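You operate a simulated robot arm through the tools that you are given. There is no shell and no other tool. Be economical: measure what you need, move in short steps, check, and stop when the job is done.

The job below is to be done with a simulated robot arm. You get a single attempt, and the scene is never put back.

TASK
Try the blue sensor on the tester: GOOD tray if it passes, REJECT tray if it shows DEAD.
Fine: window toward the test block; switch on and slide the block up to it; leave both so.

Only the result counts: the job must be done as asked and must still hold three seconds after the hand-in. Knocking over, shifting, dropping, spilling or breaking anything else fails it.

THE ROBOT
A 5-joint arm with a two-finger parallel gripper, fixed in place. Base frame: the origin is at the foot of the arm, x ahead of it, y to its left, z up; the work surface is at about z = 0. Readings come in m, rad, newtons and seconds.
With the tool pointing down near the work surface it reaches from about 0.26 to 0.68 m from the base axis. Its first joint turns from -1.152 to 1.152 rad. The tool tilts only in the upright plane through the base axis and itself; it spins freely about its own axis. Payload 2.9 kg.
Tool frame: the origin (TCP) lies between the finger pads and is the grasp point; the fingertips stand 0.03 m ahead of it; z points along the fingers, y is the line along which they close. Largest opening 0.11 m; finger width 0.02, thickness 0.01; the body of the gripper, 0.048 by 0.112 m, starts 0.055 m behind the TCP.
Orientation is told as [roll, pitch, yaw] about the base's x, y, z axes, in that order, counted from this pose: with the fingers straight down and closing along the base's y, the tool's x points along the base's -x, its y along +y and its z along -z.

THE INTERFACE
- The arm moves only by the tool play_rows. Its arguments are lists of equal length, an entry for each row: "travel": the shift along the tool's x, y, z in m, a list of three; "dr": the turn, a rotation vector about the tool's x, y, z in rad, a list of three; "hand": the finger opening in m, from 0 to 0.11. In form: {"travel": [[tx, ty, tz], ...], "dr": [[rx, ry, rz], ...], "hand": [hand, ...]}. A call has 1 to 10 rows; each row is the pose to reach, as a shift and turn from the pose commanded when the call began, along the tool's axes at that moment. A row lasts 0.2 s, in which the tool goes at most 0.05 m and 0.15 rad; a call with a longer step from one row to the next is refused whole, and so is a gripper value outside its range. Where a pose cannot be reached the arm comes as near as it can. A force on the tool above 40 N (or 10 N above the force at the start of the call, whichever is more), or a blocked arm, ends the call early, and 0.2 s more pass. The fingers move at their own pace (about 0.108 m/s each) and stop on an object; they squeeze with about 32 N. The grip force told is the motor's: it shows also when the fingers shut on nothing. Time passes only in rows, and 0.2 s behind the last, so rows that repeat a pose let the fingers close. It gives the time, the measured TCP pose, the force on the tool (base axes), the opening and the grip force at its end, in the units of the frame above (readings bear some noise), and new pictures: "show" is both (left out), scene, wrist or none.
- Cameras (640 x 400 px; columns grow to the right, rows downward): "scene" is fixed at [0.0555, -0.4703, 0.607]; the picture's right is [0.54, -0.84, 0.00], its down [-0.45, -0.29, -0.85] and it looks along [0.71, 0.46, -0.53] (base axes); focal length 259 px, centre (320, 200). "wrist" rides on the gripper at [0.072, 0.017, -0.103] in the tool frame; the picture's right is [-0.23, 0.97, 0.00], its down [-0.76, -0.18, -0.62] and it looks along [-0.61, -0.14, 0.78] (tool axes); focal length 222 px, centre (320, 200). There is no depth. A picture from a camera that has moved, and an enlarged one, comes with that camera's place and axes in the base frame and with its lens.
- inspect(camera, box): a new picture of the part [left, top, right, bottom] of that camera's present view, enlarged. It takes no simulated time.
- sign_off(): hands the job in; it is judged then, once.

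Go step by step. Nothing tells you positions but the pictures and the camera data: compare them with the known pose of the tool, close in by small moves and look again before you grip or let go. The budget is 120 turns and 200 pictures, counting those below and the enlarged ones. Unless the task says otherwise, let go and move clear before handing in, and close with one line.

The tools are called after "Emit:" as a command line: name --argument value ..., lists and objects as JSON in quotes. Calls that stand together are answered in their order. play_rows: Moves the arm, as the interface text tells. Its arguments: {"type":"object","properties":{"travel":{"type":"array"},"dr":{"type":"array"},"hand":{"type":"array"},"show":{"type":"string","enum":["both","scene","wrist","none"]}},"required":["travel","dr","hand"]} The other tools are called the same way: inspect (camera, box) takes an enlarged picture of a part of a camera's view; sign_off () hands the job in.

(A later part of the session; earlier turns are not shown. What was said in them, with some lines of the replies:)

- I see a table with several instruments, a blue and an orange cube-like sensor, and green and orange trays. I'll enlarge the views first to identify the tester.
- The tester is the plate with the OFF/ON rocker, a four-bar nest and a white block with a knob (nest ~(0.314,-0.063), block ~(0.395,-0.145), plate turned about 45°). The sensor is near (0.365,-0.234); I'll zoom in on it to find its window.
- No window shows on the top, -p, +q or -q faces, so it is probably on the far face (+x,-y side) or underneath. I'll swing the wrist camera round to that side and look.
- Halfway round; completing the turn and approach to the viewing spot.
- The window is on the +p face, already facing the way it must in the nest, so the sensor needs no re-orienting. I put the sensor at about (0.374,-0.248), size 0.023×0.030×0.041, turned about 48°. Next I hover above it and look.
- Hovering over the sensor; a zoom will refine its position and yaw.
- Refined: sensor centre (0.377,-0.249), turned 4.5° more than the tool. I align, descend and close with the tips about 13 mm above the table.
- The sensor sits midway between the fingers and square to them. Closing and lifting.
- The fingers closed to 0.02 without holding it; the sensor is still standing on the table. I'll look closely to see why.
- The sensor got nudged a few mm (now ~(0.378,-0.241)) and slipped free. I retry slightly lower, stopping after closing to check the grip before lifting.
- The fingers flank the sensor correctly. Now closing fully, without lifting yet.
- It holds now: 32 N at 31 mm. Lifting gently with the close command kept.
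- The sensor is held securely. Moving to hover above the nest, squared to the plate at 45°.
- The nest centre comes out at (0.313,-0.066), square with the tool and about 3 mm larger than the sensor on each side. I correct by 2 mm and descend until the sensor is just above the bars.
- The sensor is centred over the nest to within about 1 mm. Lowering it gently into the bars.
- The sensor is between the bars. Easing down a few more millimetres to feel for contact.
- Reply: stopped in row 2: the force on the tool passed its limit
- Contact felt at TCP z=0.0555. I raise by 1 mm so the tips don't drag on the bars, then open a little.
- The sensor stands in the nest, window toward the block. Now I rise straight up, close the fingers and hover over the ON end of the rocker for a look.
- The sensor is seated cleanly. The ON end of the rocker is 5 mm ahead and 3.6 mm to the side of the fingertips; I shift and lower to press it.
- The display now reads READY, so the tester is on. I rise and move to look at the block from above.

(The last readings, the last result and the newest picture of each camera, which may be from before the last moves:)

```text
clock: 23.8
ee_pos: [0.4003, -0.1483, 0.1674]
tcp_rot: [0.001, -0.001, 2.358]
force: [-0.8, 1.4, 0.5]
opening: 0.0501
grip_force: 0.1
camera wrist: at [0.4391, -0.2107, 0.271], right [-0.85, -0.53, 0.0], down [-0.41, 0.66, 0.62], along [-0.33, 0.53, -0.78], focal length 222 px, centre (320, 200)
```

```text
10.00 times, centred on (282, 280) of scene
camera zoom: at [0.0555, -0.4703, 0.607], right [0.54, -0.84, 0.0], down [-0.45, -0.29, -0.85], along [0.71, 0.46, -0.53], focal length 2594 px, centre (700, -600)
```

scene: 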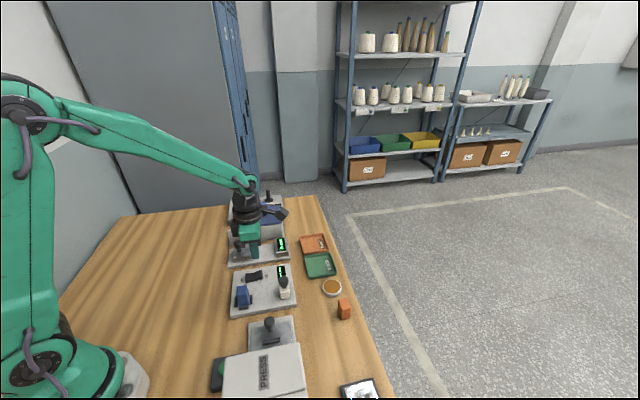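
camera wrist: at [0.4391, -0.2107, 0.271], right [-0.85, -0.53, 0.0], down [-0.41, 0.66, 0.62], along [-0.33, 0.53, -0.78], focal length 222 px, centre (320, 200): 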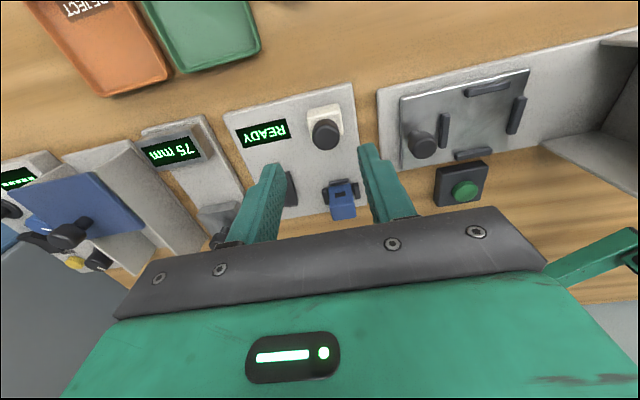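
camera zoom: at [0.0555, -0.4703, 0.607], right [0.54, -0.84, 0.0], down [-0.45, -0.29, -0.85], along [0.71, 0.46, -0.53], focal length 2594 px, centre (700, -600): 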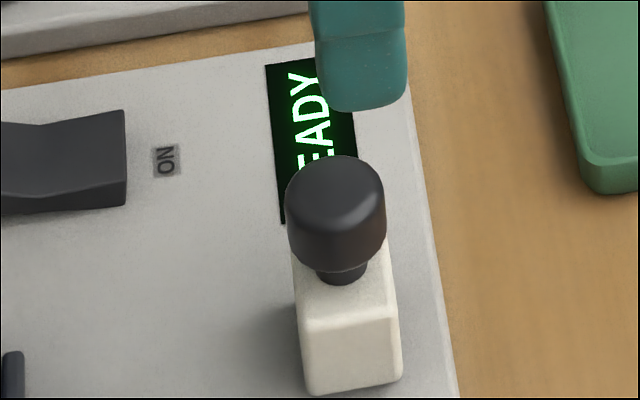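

The block (+p face at p≈0.388, knob top ≈0.075 m) lies on the nest's axis. I'll push it along −p with the closed fingertips, so I first lower behind it with about 12 mm clearance.

Emit:
play_rows --travel '[[0.012, 0.002, 0], [0.0225, 0.0035, 0.01], [0.0225, 0.0035, 0.04], [0.0225, 0.0035, 0.07], [0.0225, 0.0035, 0.095], [0.0225, 0.0035, 0.107], [0.0225, 0.0035, 0.107]]' --dr '[[0, 0, 0], [0, 0, 0], [0, 0, 0], [0, 0, 0], [0, 0, 0], [0, 0, 0], [0, 0, 0]]' --hand '[0.02, 0, 0, 0, 0, 0, 0]' --show "wrist"

Emit:
inspect --camera "wrist" --box '[240, 120, 400, 220]'

Emit:
inspect --camera "scene" --box '[220, 250, 316, 310]'

```text
clock: 25.4
ee_pos: [0.4132, -0.1646, 0.0597]
tcp_rot: [0.0, 0.0, 2.357]
force: [0.1, 0.0, -0.1]
opening: 0.0
grip_force: 32.2
camera wrist: at [0.4523, -0.2283, 0.164], right [-0.85, -0.53, 0.0], down [-0.41, 0.66, 0.62], along [-0.33, 0.53, -0.78], focal length 222 px, centre (320, 200)
```

wrist: 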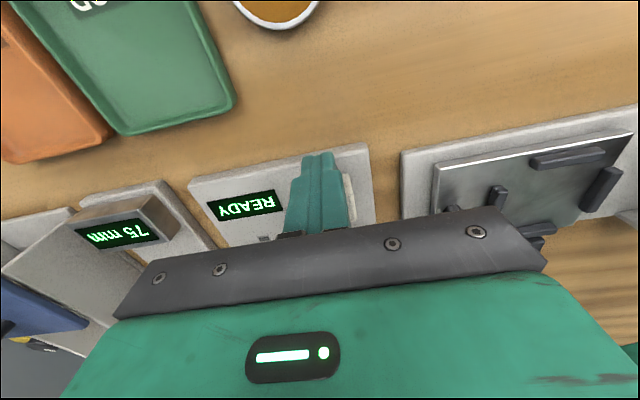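

```text
4.00 times, centred on (320, 170) of wrist
camera zoom: at [0.4523, -0.2283, 0.164], right [-0.85, -0.53, 0.0], down [-0.41, 0.66, 0.62], along [-0.33, 0.53, -0.78], focal length 888 px, centre (320, 320)
```

zoom: 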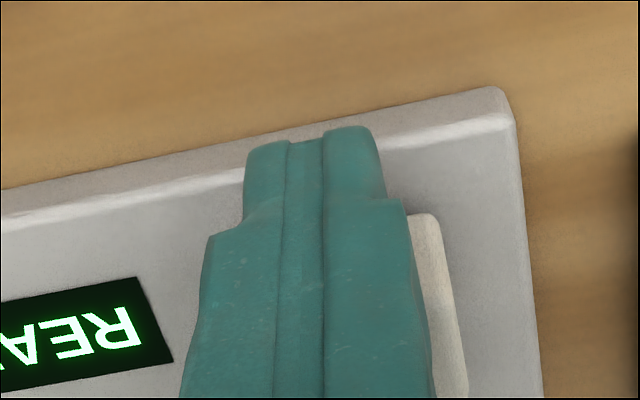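

```text
6.67 times, centred on (268, 280) of scene
camera zoom: at [0.0555, -0.4703, 0.607], right [0.54, -0.84, 0.0], down [-0.45, -0.29, -0.85], along [0.71, 0.46, -0.53], focal length 1729 px, centre (667, -333)
```

zoom: 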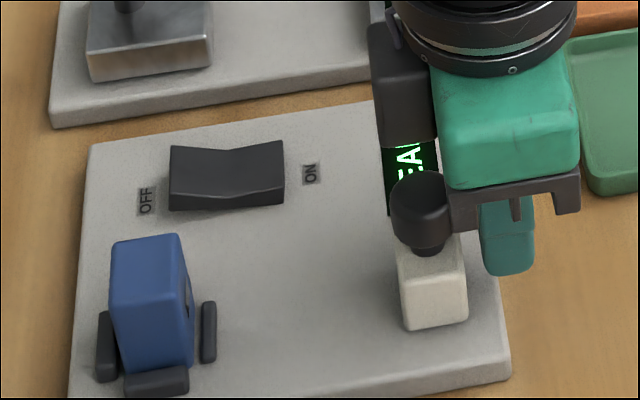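

The fingers sit behind the block, centred on it. Pushing along −p in small steps, stopping short of the nest to check.

Emit:
play_rows --travel '[[-0.008, 0, 0], [-0.014, 0, 0], [-0.02, 0, 0], [-0.027, 0, 0], [-0.034, 0, 0], [-0.041, 0, 0], [-0.048, 0, 0], [-0.055, 0, 0], [-0.062, 0, 0], [-0.067, 0, 0]]' --dr '[[0, 0, 0], [0, 0, 0], [0, 0, 0], [0, 0, 0], [0, 0, 0], [0, 0, 0], [0, 0, 0], [0, 0, 0], [0, 0, 0], [0, 0, 0]]' --hand '[0, 0, 0, 0, 0, 0, 0, 0, 0, 0]' --show "none"

Emit:
inspect --camera "scene" --box '[220, 250, 316, 310]'

Emit:
inspect --camera "wrist" --box '[160, 80, 400, 230]'

```text
clock: 27.6
ee_pos: [0.3653, -0.118, 0.0617]
tcp_rot: [0.0, -0.001, 2.355]
force: [0.1, 0.0, 0.9]
opening: 0.0
grip_force: 31.2
```

```text
6.67 times, centred on (268, 280) of scene
camera zoom: at [0.0555, -0.4703, 0.607], right [0.54, -0.84, 0.0], down [-0.45, -0.29, -0.85], along [0.71, 0.46, -0.53], focal length 1729 px, centre (667, -333)
```

zoom: 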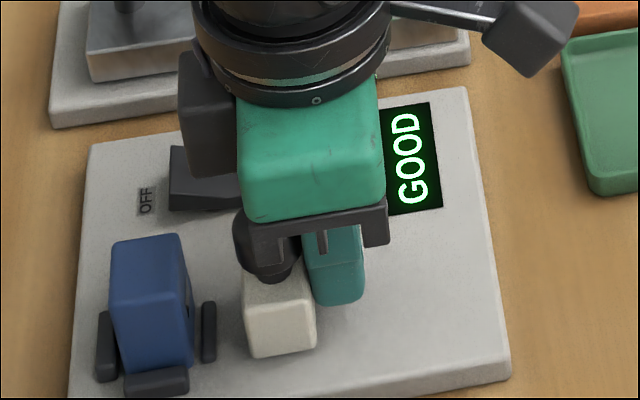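

```text
2.67 times, centred on (280, 155) of wrist
camera zoom: at [0.4044, -0.1806, 0.1643], right [-0.85, -0.53, 0.0], down [-0.41, 0.66, 0.62], along [-0.33, 0.53, -0.78], focal length 592 px, centre (427, 320)
```

zoom: 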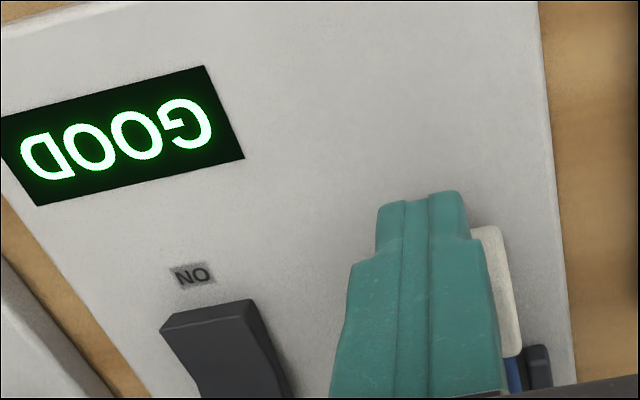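

It shows GOOD, but the block still has about 12 mm to go, so I push it the rest of the way up and re-read.

Emit:
play_rows --travel '[[-0.003, 0, 0], [-0.006, 0, 0], [-0.009, 0, 0]]' --dr '[[0, 0, 0], [0, 0, 0], [0, 0, 0]]' --hand '[0, 0, 0]' --show "none"

Emit:
inspect --camera "scene" --box '[220, 250, 316, 310]'

```text
clock: 28.2
ee_pos: [0.3654, -0.1168, 0.0623]
tcp_rot: [-0.008, 0.014, 2.353]
force: [2.8, -6.7, -3.0]
opening: 0.0001
grip_force: 32.3
stopped in row 3: the force on the tool passed its limit (the readings are from after the stop); the commanded pose is now the measured one
```

```text
6.67 times, centred on (268, 280) of scene
camera zoom: at [0.0555, -0.4703, 0.607], right [0.54, -0.84, 0.0], down [-0.45, -0.29, -0.85], along [0.71, 0.46, -0.53], focal length 1729 px, centre (667, -333)
```

zoom: 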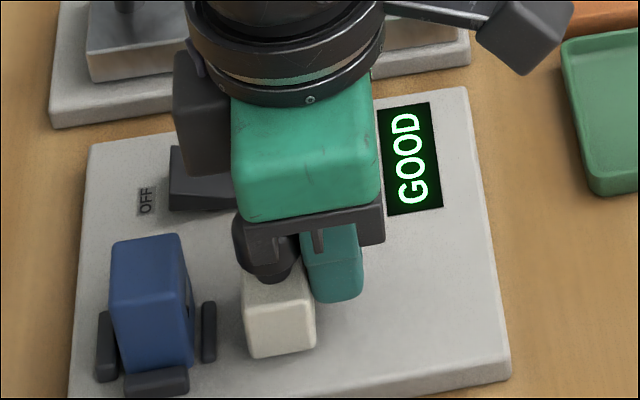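

The block is against its end stop and the verdict stays GOOD. I back off from the block, rise, and hover over the sensor.

Emit:
play_rows --travel '[[0.008, 0, 0], [0.015, 0, 0], [0.015, 0, -0.04], [0.015, 0, -0.08], [-0.02, 0, -0.09], [-0.06, 0, -0.09], [-0.072, 0.001, -0.09], [-0.072, 0.001, -0.09]]' --dr '[[0, 0, 0], [0, 0, 0], [0, 0, 0], [0, 0, 0], [0, 0, 0], [0, 0, 0], [0, 0, 0], [0, 0, 0]]' --hand '[0, 0, 0, 0, 0.03, 0.055, 0.055, 0.055]' --show "both"

Emit:
inspect --camera "wrist" --box '[240, 70, 400, 170]'

Emit:
inspect --camera "scene" --box '[220, 250, 316, 310]'

```text
clock: 30.0
ee_pos: [0.3124, -0.0651, 0.1516]
tcp_rot: [-0.008, 0.01, 2.352]
force: [0.4, -0.3, 0.1]
opening: 0.055
grip_force: 0.1
camera wrist: at [0.3489, -0.1282, 0.2549], right [-0.85, -0.53, -0.01], down [-0.42, 0.67, 0.62], along [-0.32, 0.53, -0.79], focal length 222 px, centre (320, 200)
```

scene: 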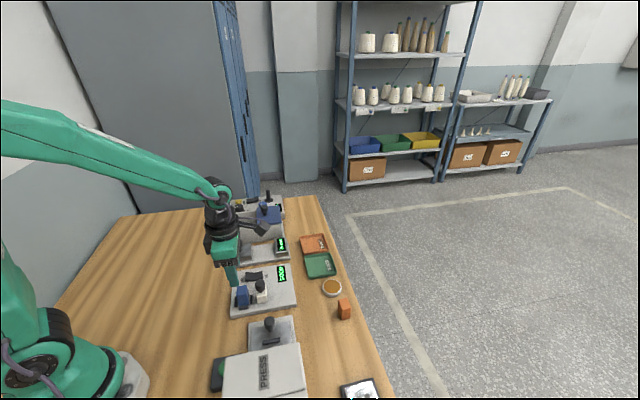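
wrist: 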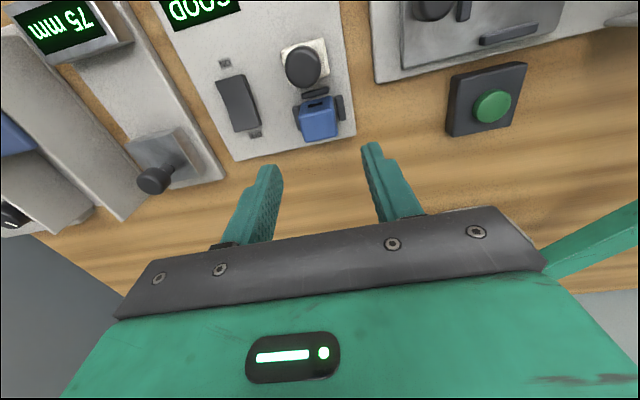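

```text
4.00 times, centred on (320, 120) of wrist
camera zoom: at [0.3489, -0.1282, 0.2549], right [-0.85, -0.53, -0.01], down [-0.42, 0.67, 0.62], along [-0.32, 0.53, -0.79], focal length 888 px, centre (320, 520)
```

zoom: 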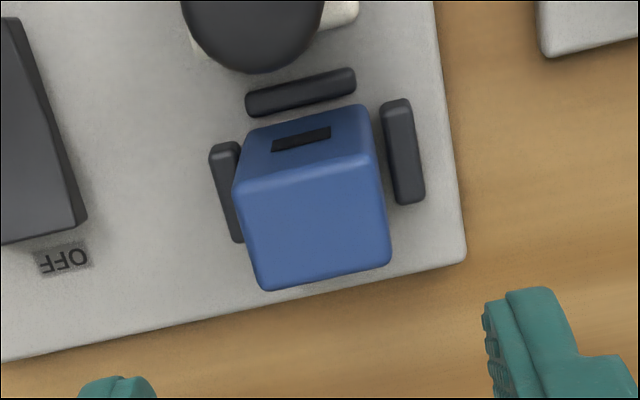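

```text
6.67 times, centred on (268, 280) of scene
camera zoom: at [0.0555, -0.4703, 0.607], right [0.54, -0.84, 0.0], down [-0.45, -0.29, -0.85], along [0.71, 0.46, -0.53], focal length 1729 px, centre (667, -333)
```

zoom: 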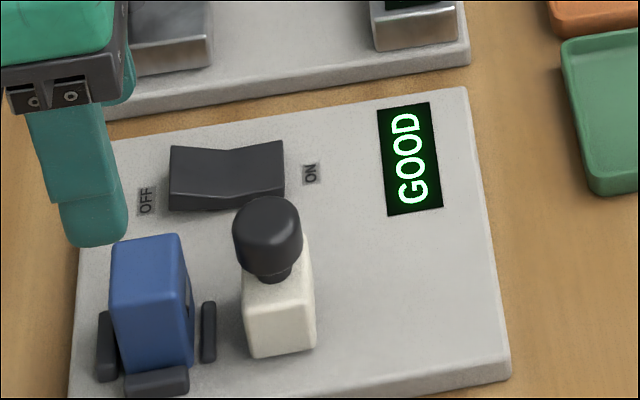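

The sensor is at (0.3136,-0.0663), and the switch and block are as required. I undo the slight tool tilt, descend with tips just above the bars, and grip.

Emit:
play_rows --travel '[[0.0012, 0, 0.01], [0.0012, 0, 0.04], [0.0012, 0, 0.07], [0.0012, 0, 0.087], [0.0012, 0, 0.0935], [0.0012, 0, 0.0935]]' --dr '[[-0.008, -0.01, -0.005], [-0.008, -0.01, -0.005], [-0.008, -0.01, -0.005], [-0.008, -0.01, -0.005], [-0.008, -0.01, -0.005], [-0.008, -0.01, -0.005]]' --hand '[0.055, 0.055, 0.055, 0.055, 0.055, 0.055]' --show "wrist"

Emit:
inspect --camera "wrist" --box '[240, 120, 400, 220]'

```text
clock: 31.4
ee_pos: [0.315, -0.0664, 0.0574]
tcp_rot: [0.001, 0.001, 2.357]
force: [0.3, -0.6, -0.5]
opening: 0.0548
grip_force: 0.0
camera wrist: at [0.3532, -0.1296, 0.1606], right [-0.85, -0.53, 0.0], down [-0.41, 0.66, 0.62], along [-0.33, 0.53, -0.78], focal length 222 px, centre (320, 200)
```

wrist: 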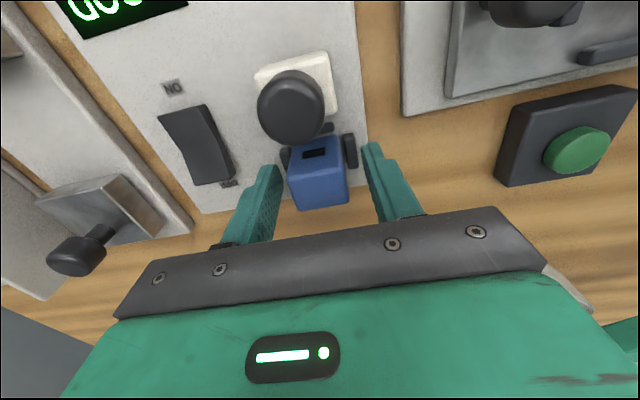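

```text
4.00 times, centred on (320, 170) of wrist
camera zoom: at [0.3532, -0.1296, 0.1606], right [-0.85, -0.53, 0.0], down [-0.41, 0.66, 0.62], along [-0.33, 0.53, -0.78], focal length 888 px, centre (320, 320)
```

zoom: 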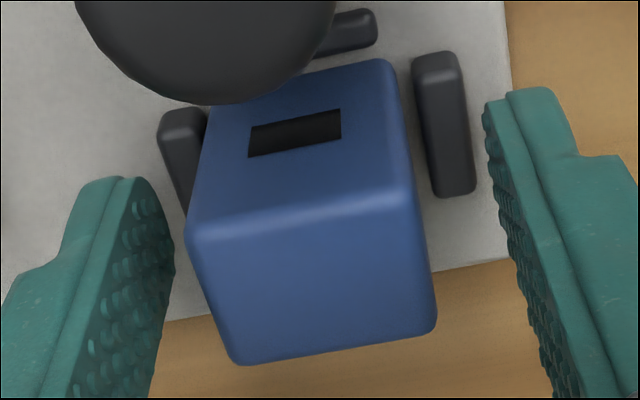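

Aligned. Closing fully and checking the grip before lifting.

Emit:
play_rows --travel '[[0, 0, 0], [0, 0, 0], [0, 0, 0], [0, 0, 0], [0, 0, 0]]' --dr '[[0, 0, 0], [0, 0, 0], [0, 0, 0], [0, 0, 0], [0, 0, 0]]' --hand '[0.04, 0.02, 0.0, 0.0, 0.0]' --show "none"

```text
clock: 32.6
ee_pos: [0.3144, -0.0663, 0.0588]
tcp_rot: [0.0, 0.0, 2.357]
force: [0.4, -0.8, 1.1]
opening: 0.0312
grip_force: 32.2
```

Firm grip (31 mm, 32 N). Lifting straight up, then carrying it above the GOOD tray at about (0.534,-0.157).

Emit:
play_rows --travel '[[0, 0, -0.01], [0, 0, -0.03], [0, 0, -0.065], [0, 0, -0.1], [0.04, -0.0166, -0.1], [0.08, -0.0332, -0.1], [0.12, -0.05, -0.1], [0.16, -0.0664, -0.1], [0.2, -0.083, -0.1], [0.2197, -0.0911, -0.1]]' --dr '[[0, 0, 0], [0, 0, 0], [0, 0, 0], [0, 0, 0], [0, 0, 0], [0, 0, 0], [0, 0, 0], [0, 0, 0], [0, 0, 0], [0, 0, 0]]' --hand '[0, 0, 0, 0, 0, 0, 0, 0, 0, 0]' --show "both"

Emit:
inspect --camera "wrist" --box '[220, 50, 420, 180]'

Emit:
inspect --camera "scene" --box '[230, 230, 350, 310]'

```text
clock: 34.8
ee_pos: [0.5331, -0.1572, 0.1555]
tcp_rot: [0.001, 0.0, 2.358]
force: [0.0, 1.1, -0.3]
opening: 0.0312
grip_force: 32.3
camera wrist: at [0.5727, -0.2203, 0.2602], right [-0.85, -0.53, 0.0], down [-0.41, 0.66, 0.62], along [-0.33, 0.53, -0.78], focal length 222 px, centre (320, 200)
```

scene: 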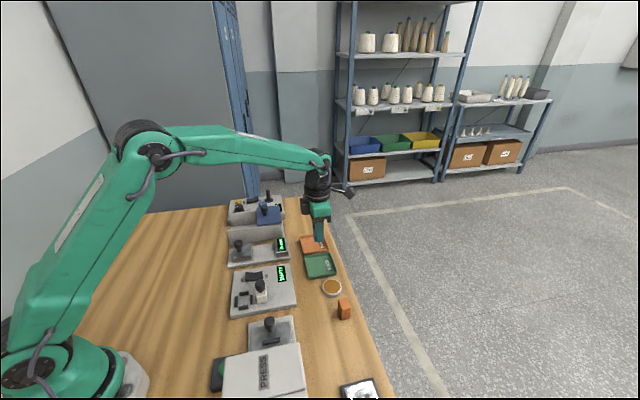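
wrist: 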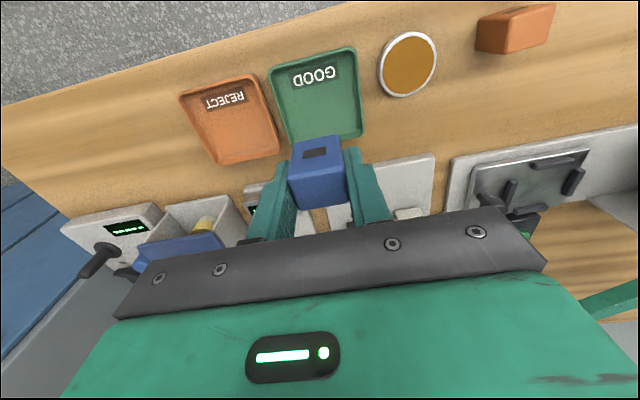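

```text
3.08 times, centred on (320, 115) of wrist
camera zoom: at [0.5727, -0.2203, 0.2602], right [-0.85, -0.53, 0.0], down [-0.41, 0.66, 0.62], along [-0.33, 0.53, -0.78], focal length 684 px, centre (320, 462)
```

zoom: 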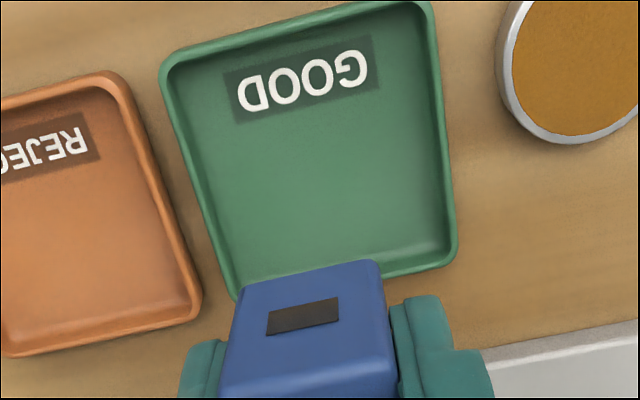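

```text
5.00 times, centred on (290, 270) of scene
camera zoom: at [0.0555, -0.4703, 0.607], right [0.54, -0.84, 0.0], down [-0.45, -0.29, -0.85], along [0.71, 0.46, -0.53], focal length 1297 px, centre (470, -150)
```

zoom: 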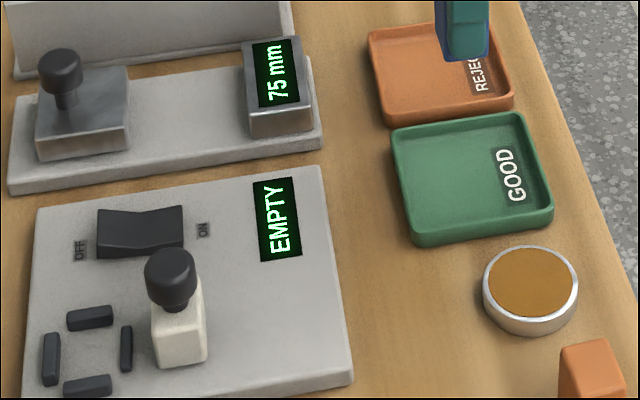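

The tester shows EMPTY with the switch on and the block left in place. I shift 4 mm to the GOOD tray's centre and lower to near its floor.

Emit:
play_rows --travel '[[0.004, 0.0015, 0.02], [0.004, 0.0015, 0.05], [0.004, 0.0015, 0.08], [0.004, 0.0015, 0.098], [0.004, 0.0015, 0.104], [0.004, 0.0015, 0.108]]' --dr '[[0, 0, 0], [0, 0, 0], [0, 0, 0], [0, 0, 0], [0, 0, 0], [0, 0, 0]]' --hand '[0, 0, 0, 0, 0, 0]' --show "wrist"

Emit:
inspect --camera "scene" --box '[290, 230, 354, 290]'

```text
clock: 36.2
ee_pos: [0.5349, -0.1616, 0.0497]
tcp_rot: [-0.001, -0.001, 2.359]
force: [0.8, 0.2, -0.9]
opening: 0.031
grip_force: 32.3
camera wrist: at [0.5748, -0.2246, 0.1531], right [-0.85, -0.53, 0.0], down [-0.41, 0.66, 0.62], along [-0.33, 0.53, -0.78], focal length 222 px, centre (320, 200)
```

wrist: 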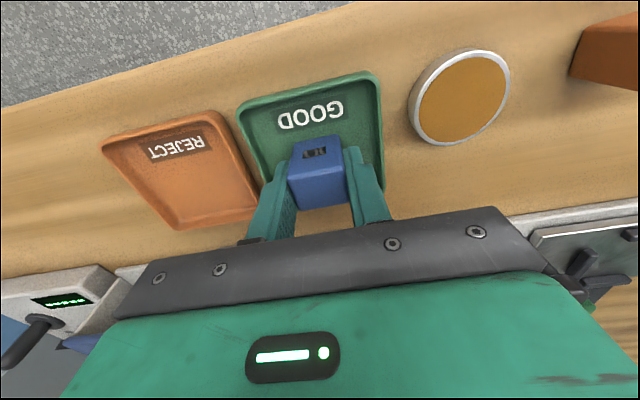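

```text
6.67 times, centred on (322, 260) of scene
camera zoom: at [0.0555, -0.4703, 0.607], right [0.54, -0.84, 0.0], down [-0.45, -0.29, -0.85], along [0.71, 0.46, -0.53], focal length 1729 px, centre (307, -200)
```

zoom: 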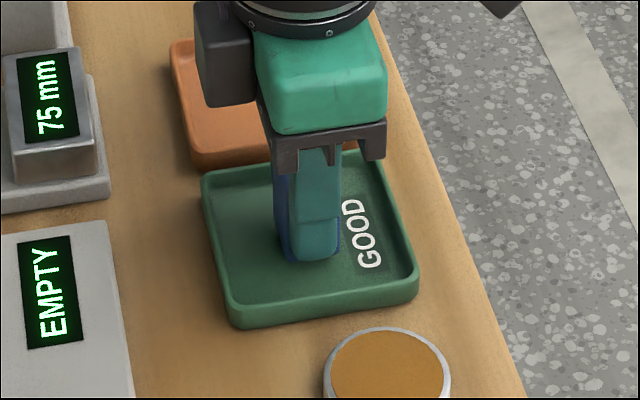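

Well inside the tray. Lowering gently until it touches.

Emit:
play_rows --travel '[[0, 0, 0.0015], [0, 0, 0.003], [0, 0, 0.0045], [0, 0, 0.006], [0, 0, 0.007]]' --dr '[[0, 0, 0], [0, 0, 0], [0, 0, 0], [0, 0, 0], [0, 0, 0]]' --hand '[0, 0, 0, 0, 0]' --show "none"

```text
clock: 37.4
ee_pos: [0.5363, -0.162, 0.0452]
tcp_rot: [-0.001, 0.004, 2.358]
force: [-5.9, 2.8, 20.4]
opening: 0.0313
grip_force: 31.7
```

Touching the tray floor (20 N). I relieve the pressure, open a little, then rise clear.

Emit:
play_rows --travel '[[0, 0, -0.0022], [0, 0, -0.0022], [0, 0, -0.0022], [0, 0, -0.0022], [0, 0, -0.0022], [0, 0, -0.02], [0, 0, -0.05], [0, 0, -0.09], [0, 0, -0.12]]' --dr '[[0, 0, 0], [0, 0, 0], [0, 0, 0], [0, 0, 0], [0, 0, 0], [0, 0, 0], [0, 0, 0], [0, 0, 0], [0, 0, 0]]' --hand '[0, 0.033, 0.04, 0.05, 0.05, 0.05, 0.05, 0.05, 0.05]' --show "both"

Emit:
inspect --camera "scene" --box '[220, 230, 364, 330]'

```text
clock: 39.4
ee_pos: [0.5358, -0.1602, 0.1626]
tcp_rot: [0.001, -0.001, 2.358]
force: [0.9, -0.4, -0.4]
opening: 0.0501
grip_force: 0.1
camera wrist: at [0.5748, -0.2233, 0.2664], right [-0.85, -0.53, 0.0], down [-0.41, 0.66, 0.62], along [-0.33, 0.53, -0.78], focal length 222 px, centre (320, 200)
```

scene: 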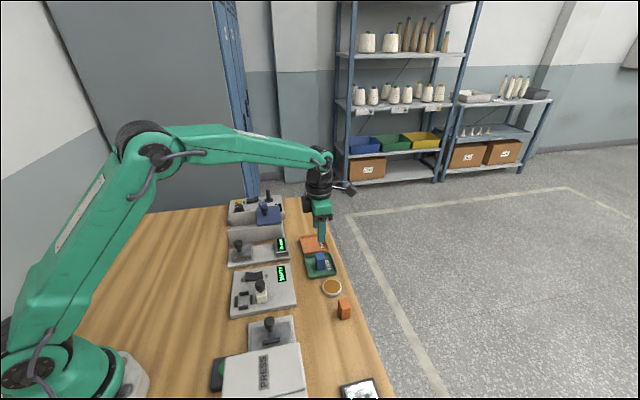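
wrist: 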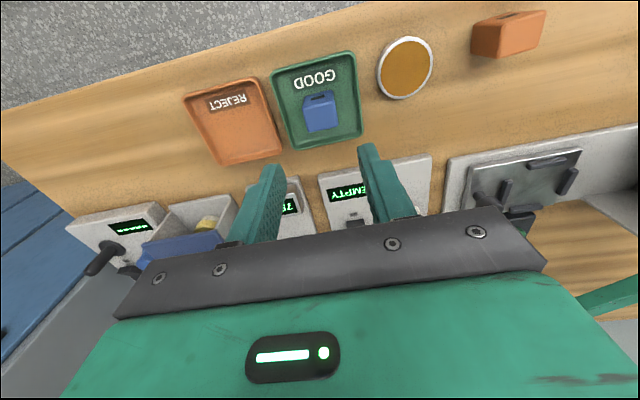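

```text
4.00 times, centred on (292, 280) of scene
camera zoom: at [0.0555, -0.4703, 0.607], right [0.54, -0.84, 0.0], down [-0.45, -0.29, -0.85], along [0.71, 0.46, -0.53], focal length 1038 px, centre (432, -120)
```

zoom: 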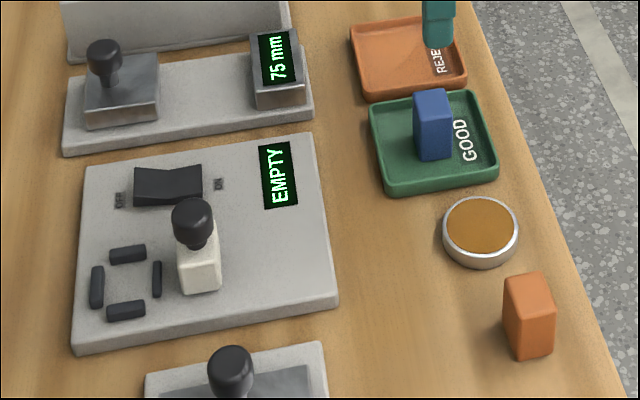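

The blue sensor stands upright in the GOOD tray, the tester is on, the block is left slid up, and the arm is clear. Handing in.

Emit:
sign_off

```text
The job is handed in.
```

The blue sensor tested GOOD and is standing in the GOOD tray; the tester is still switched on with its block slid up.
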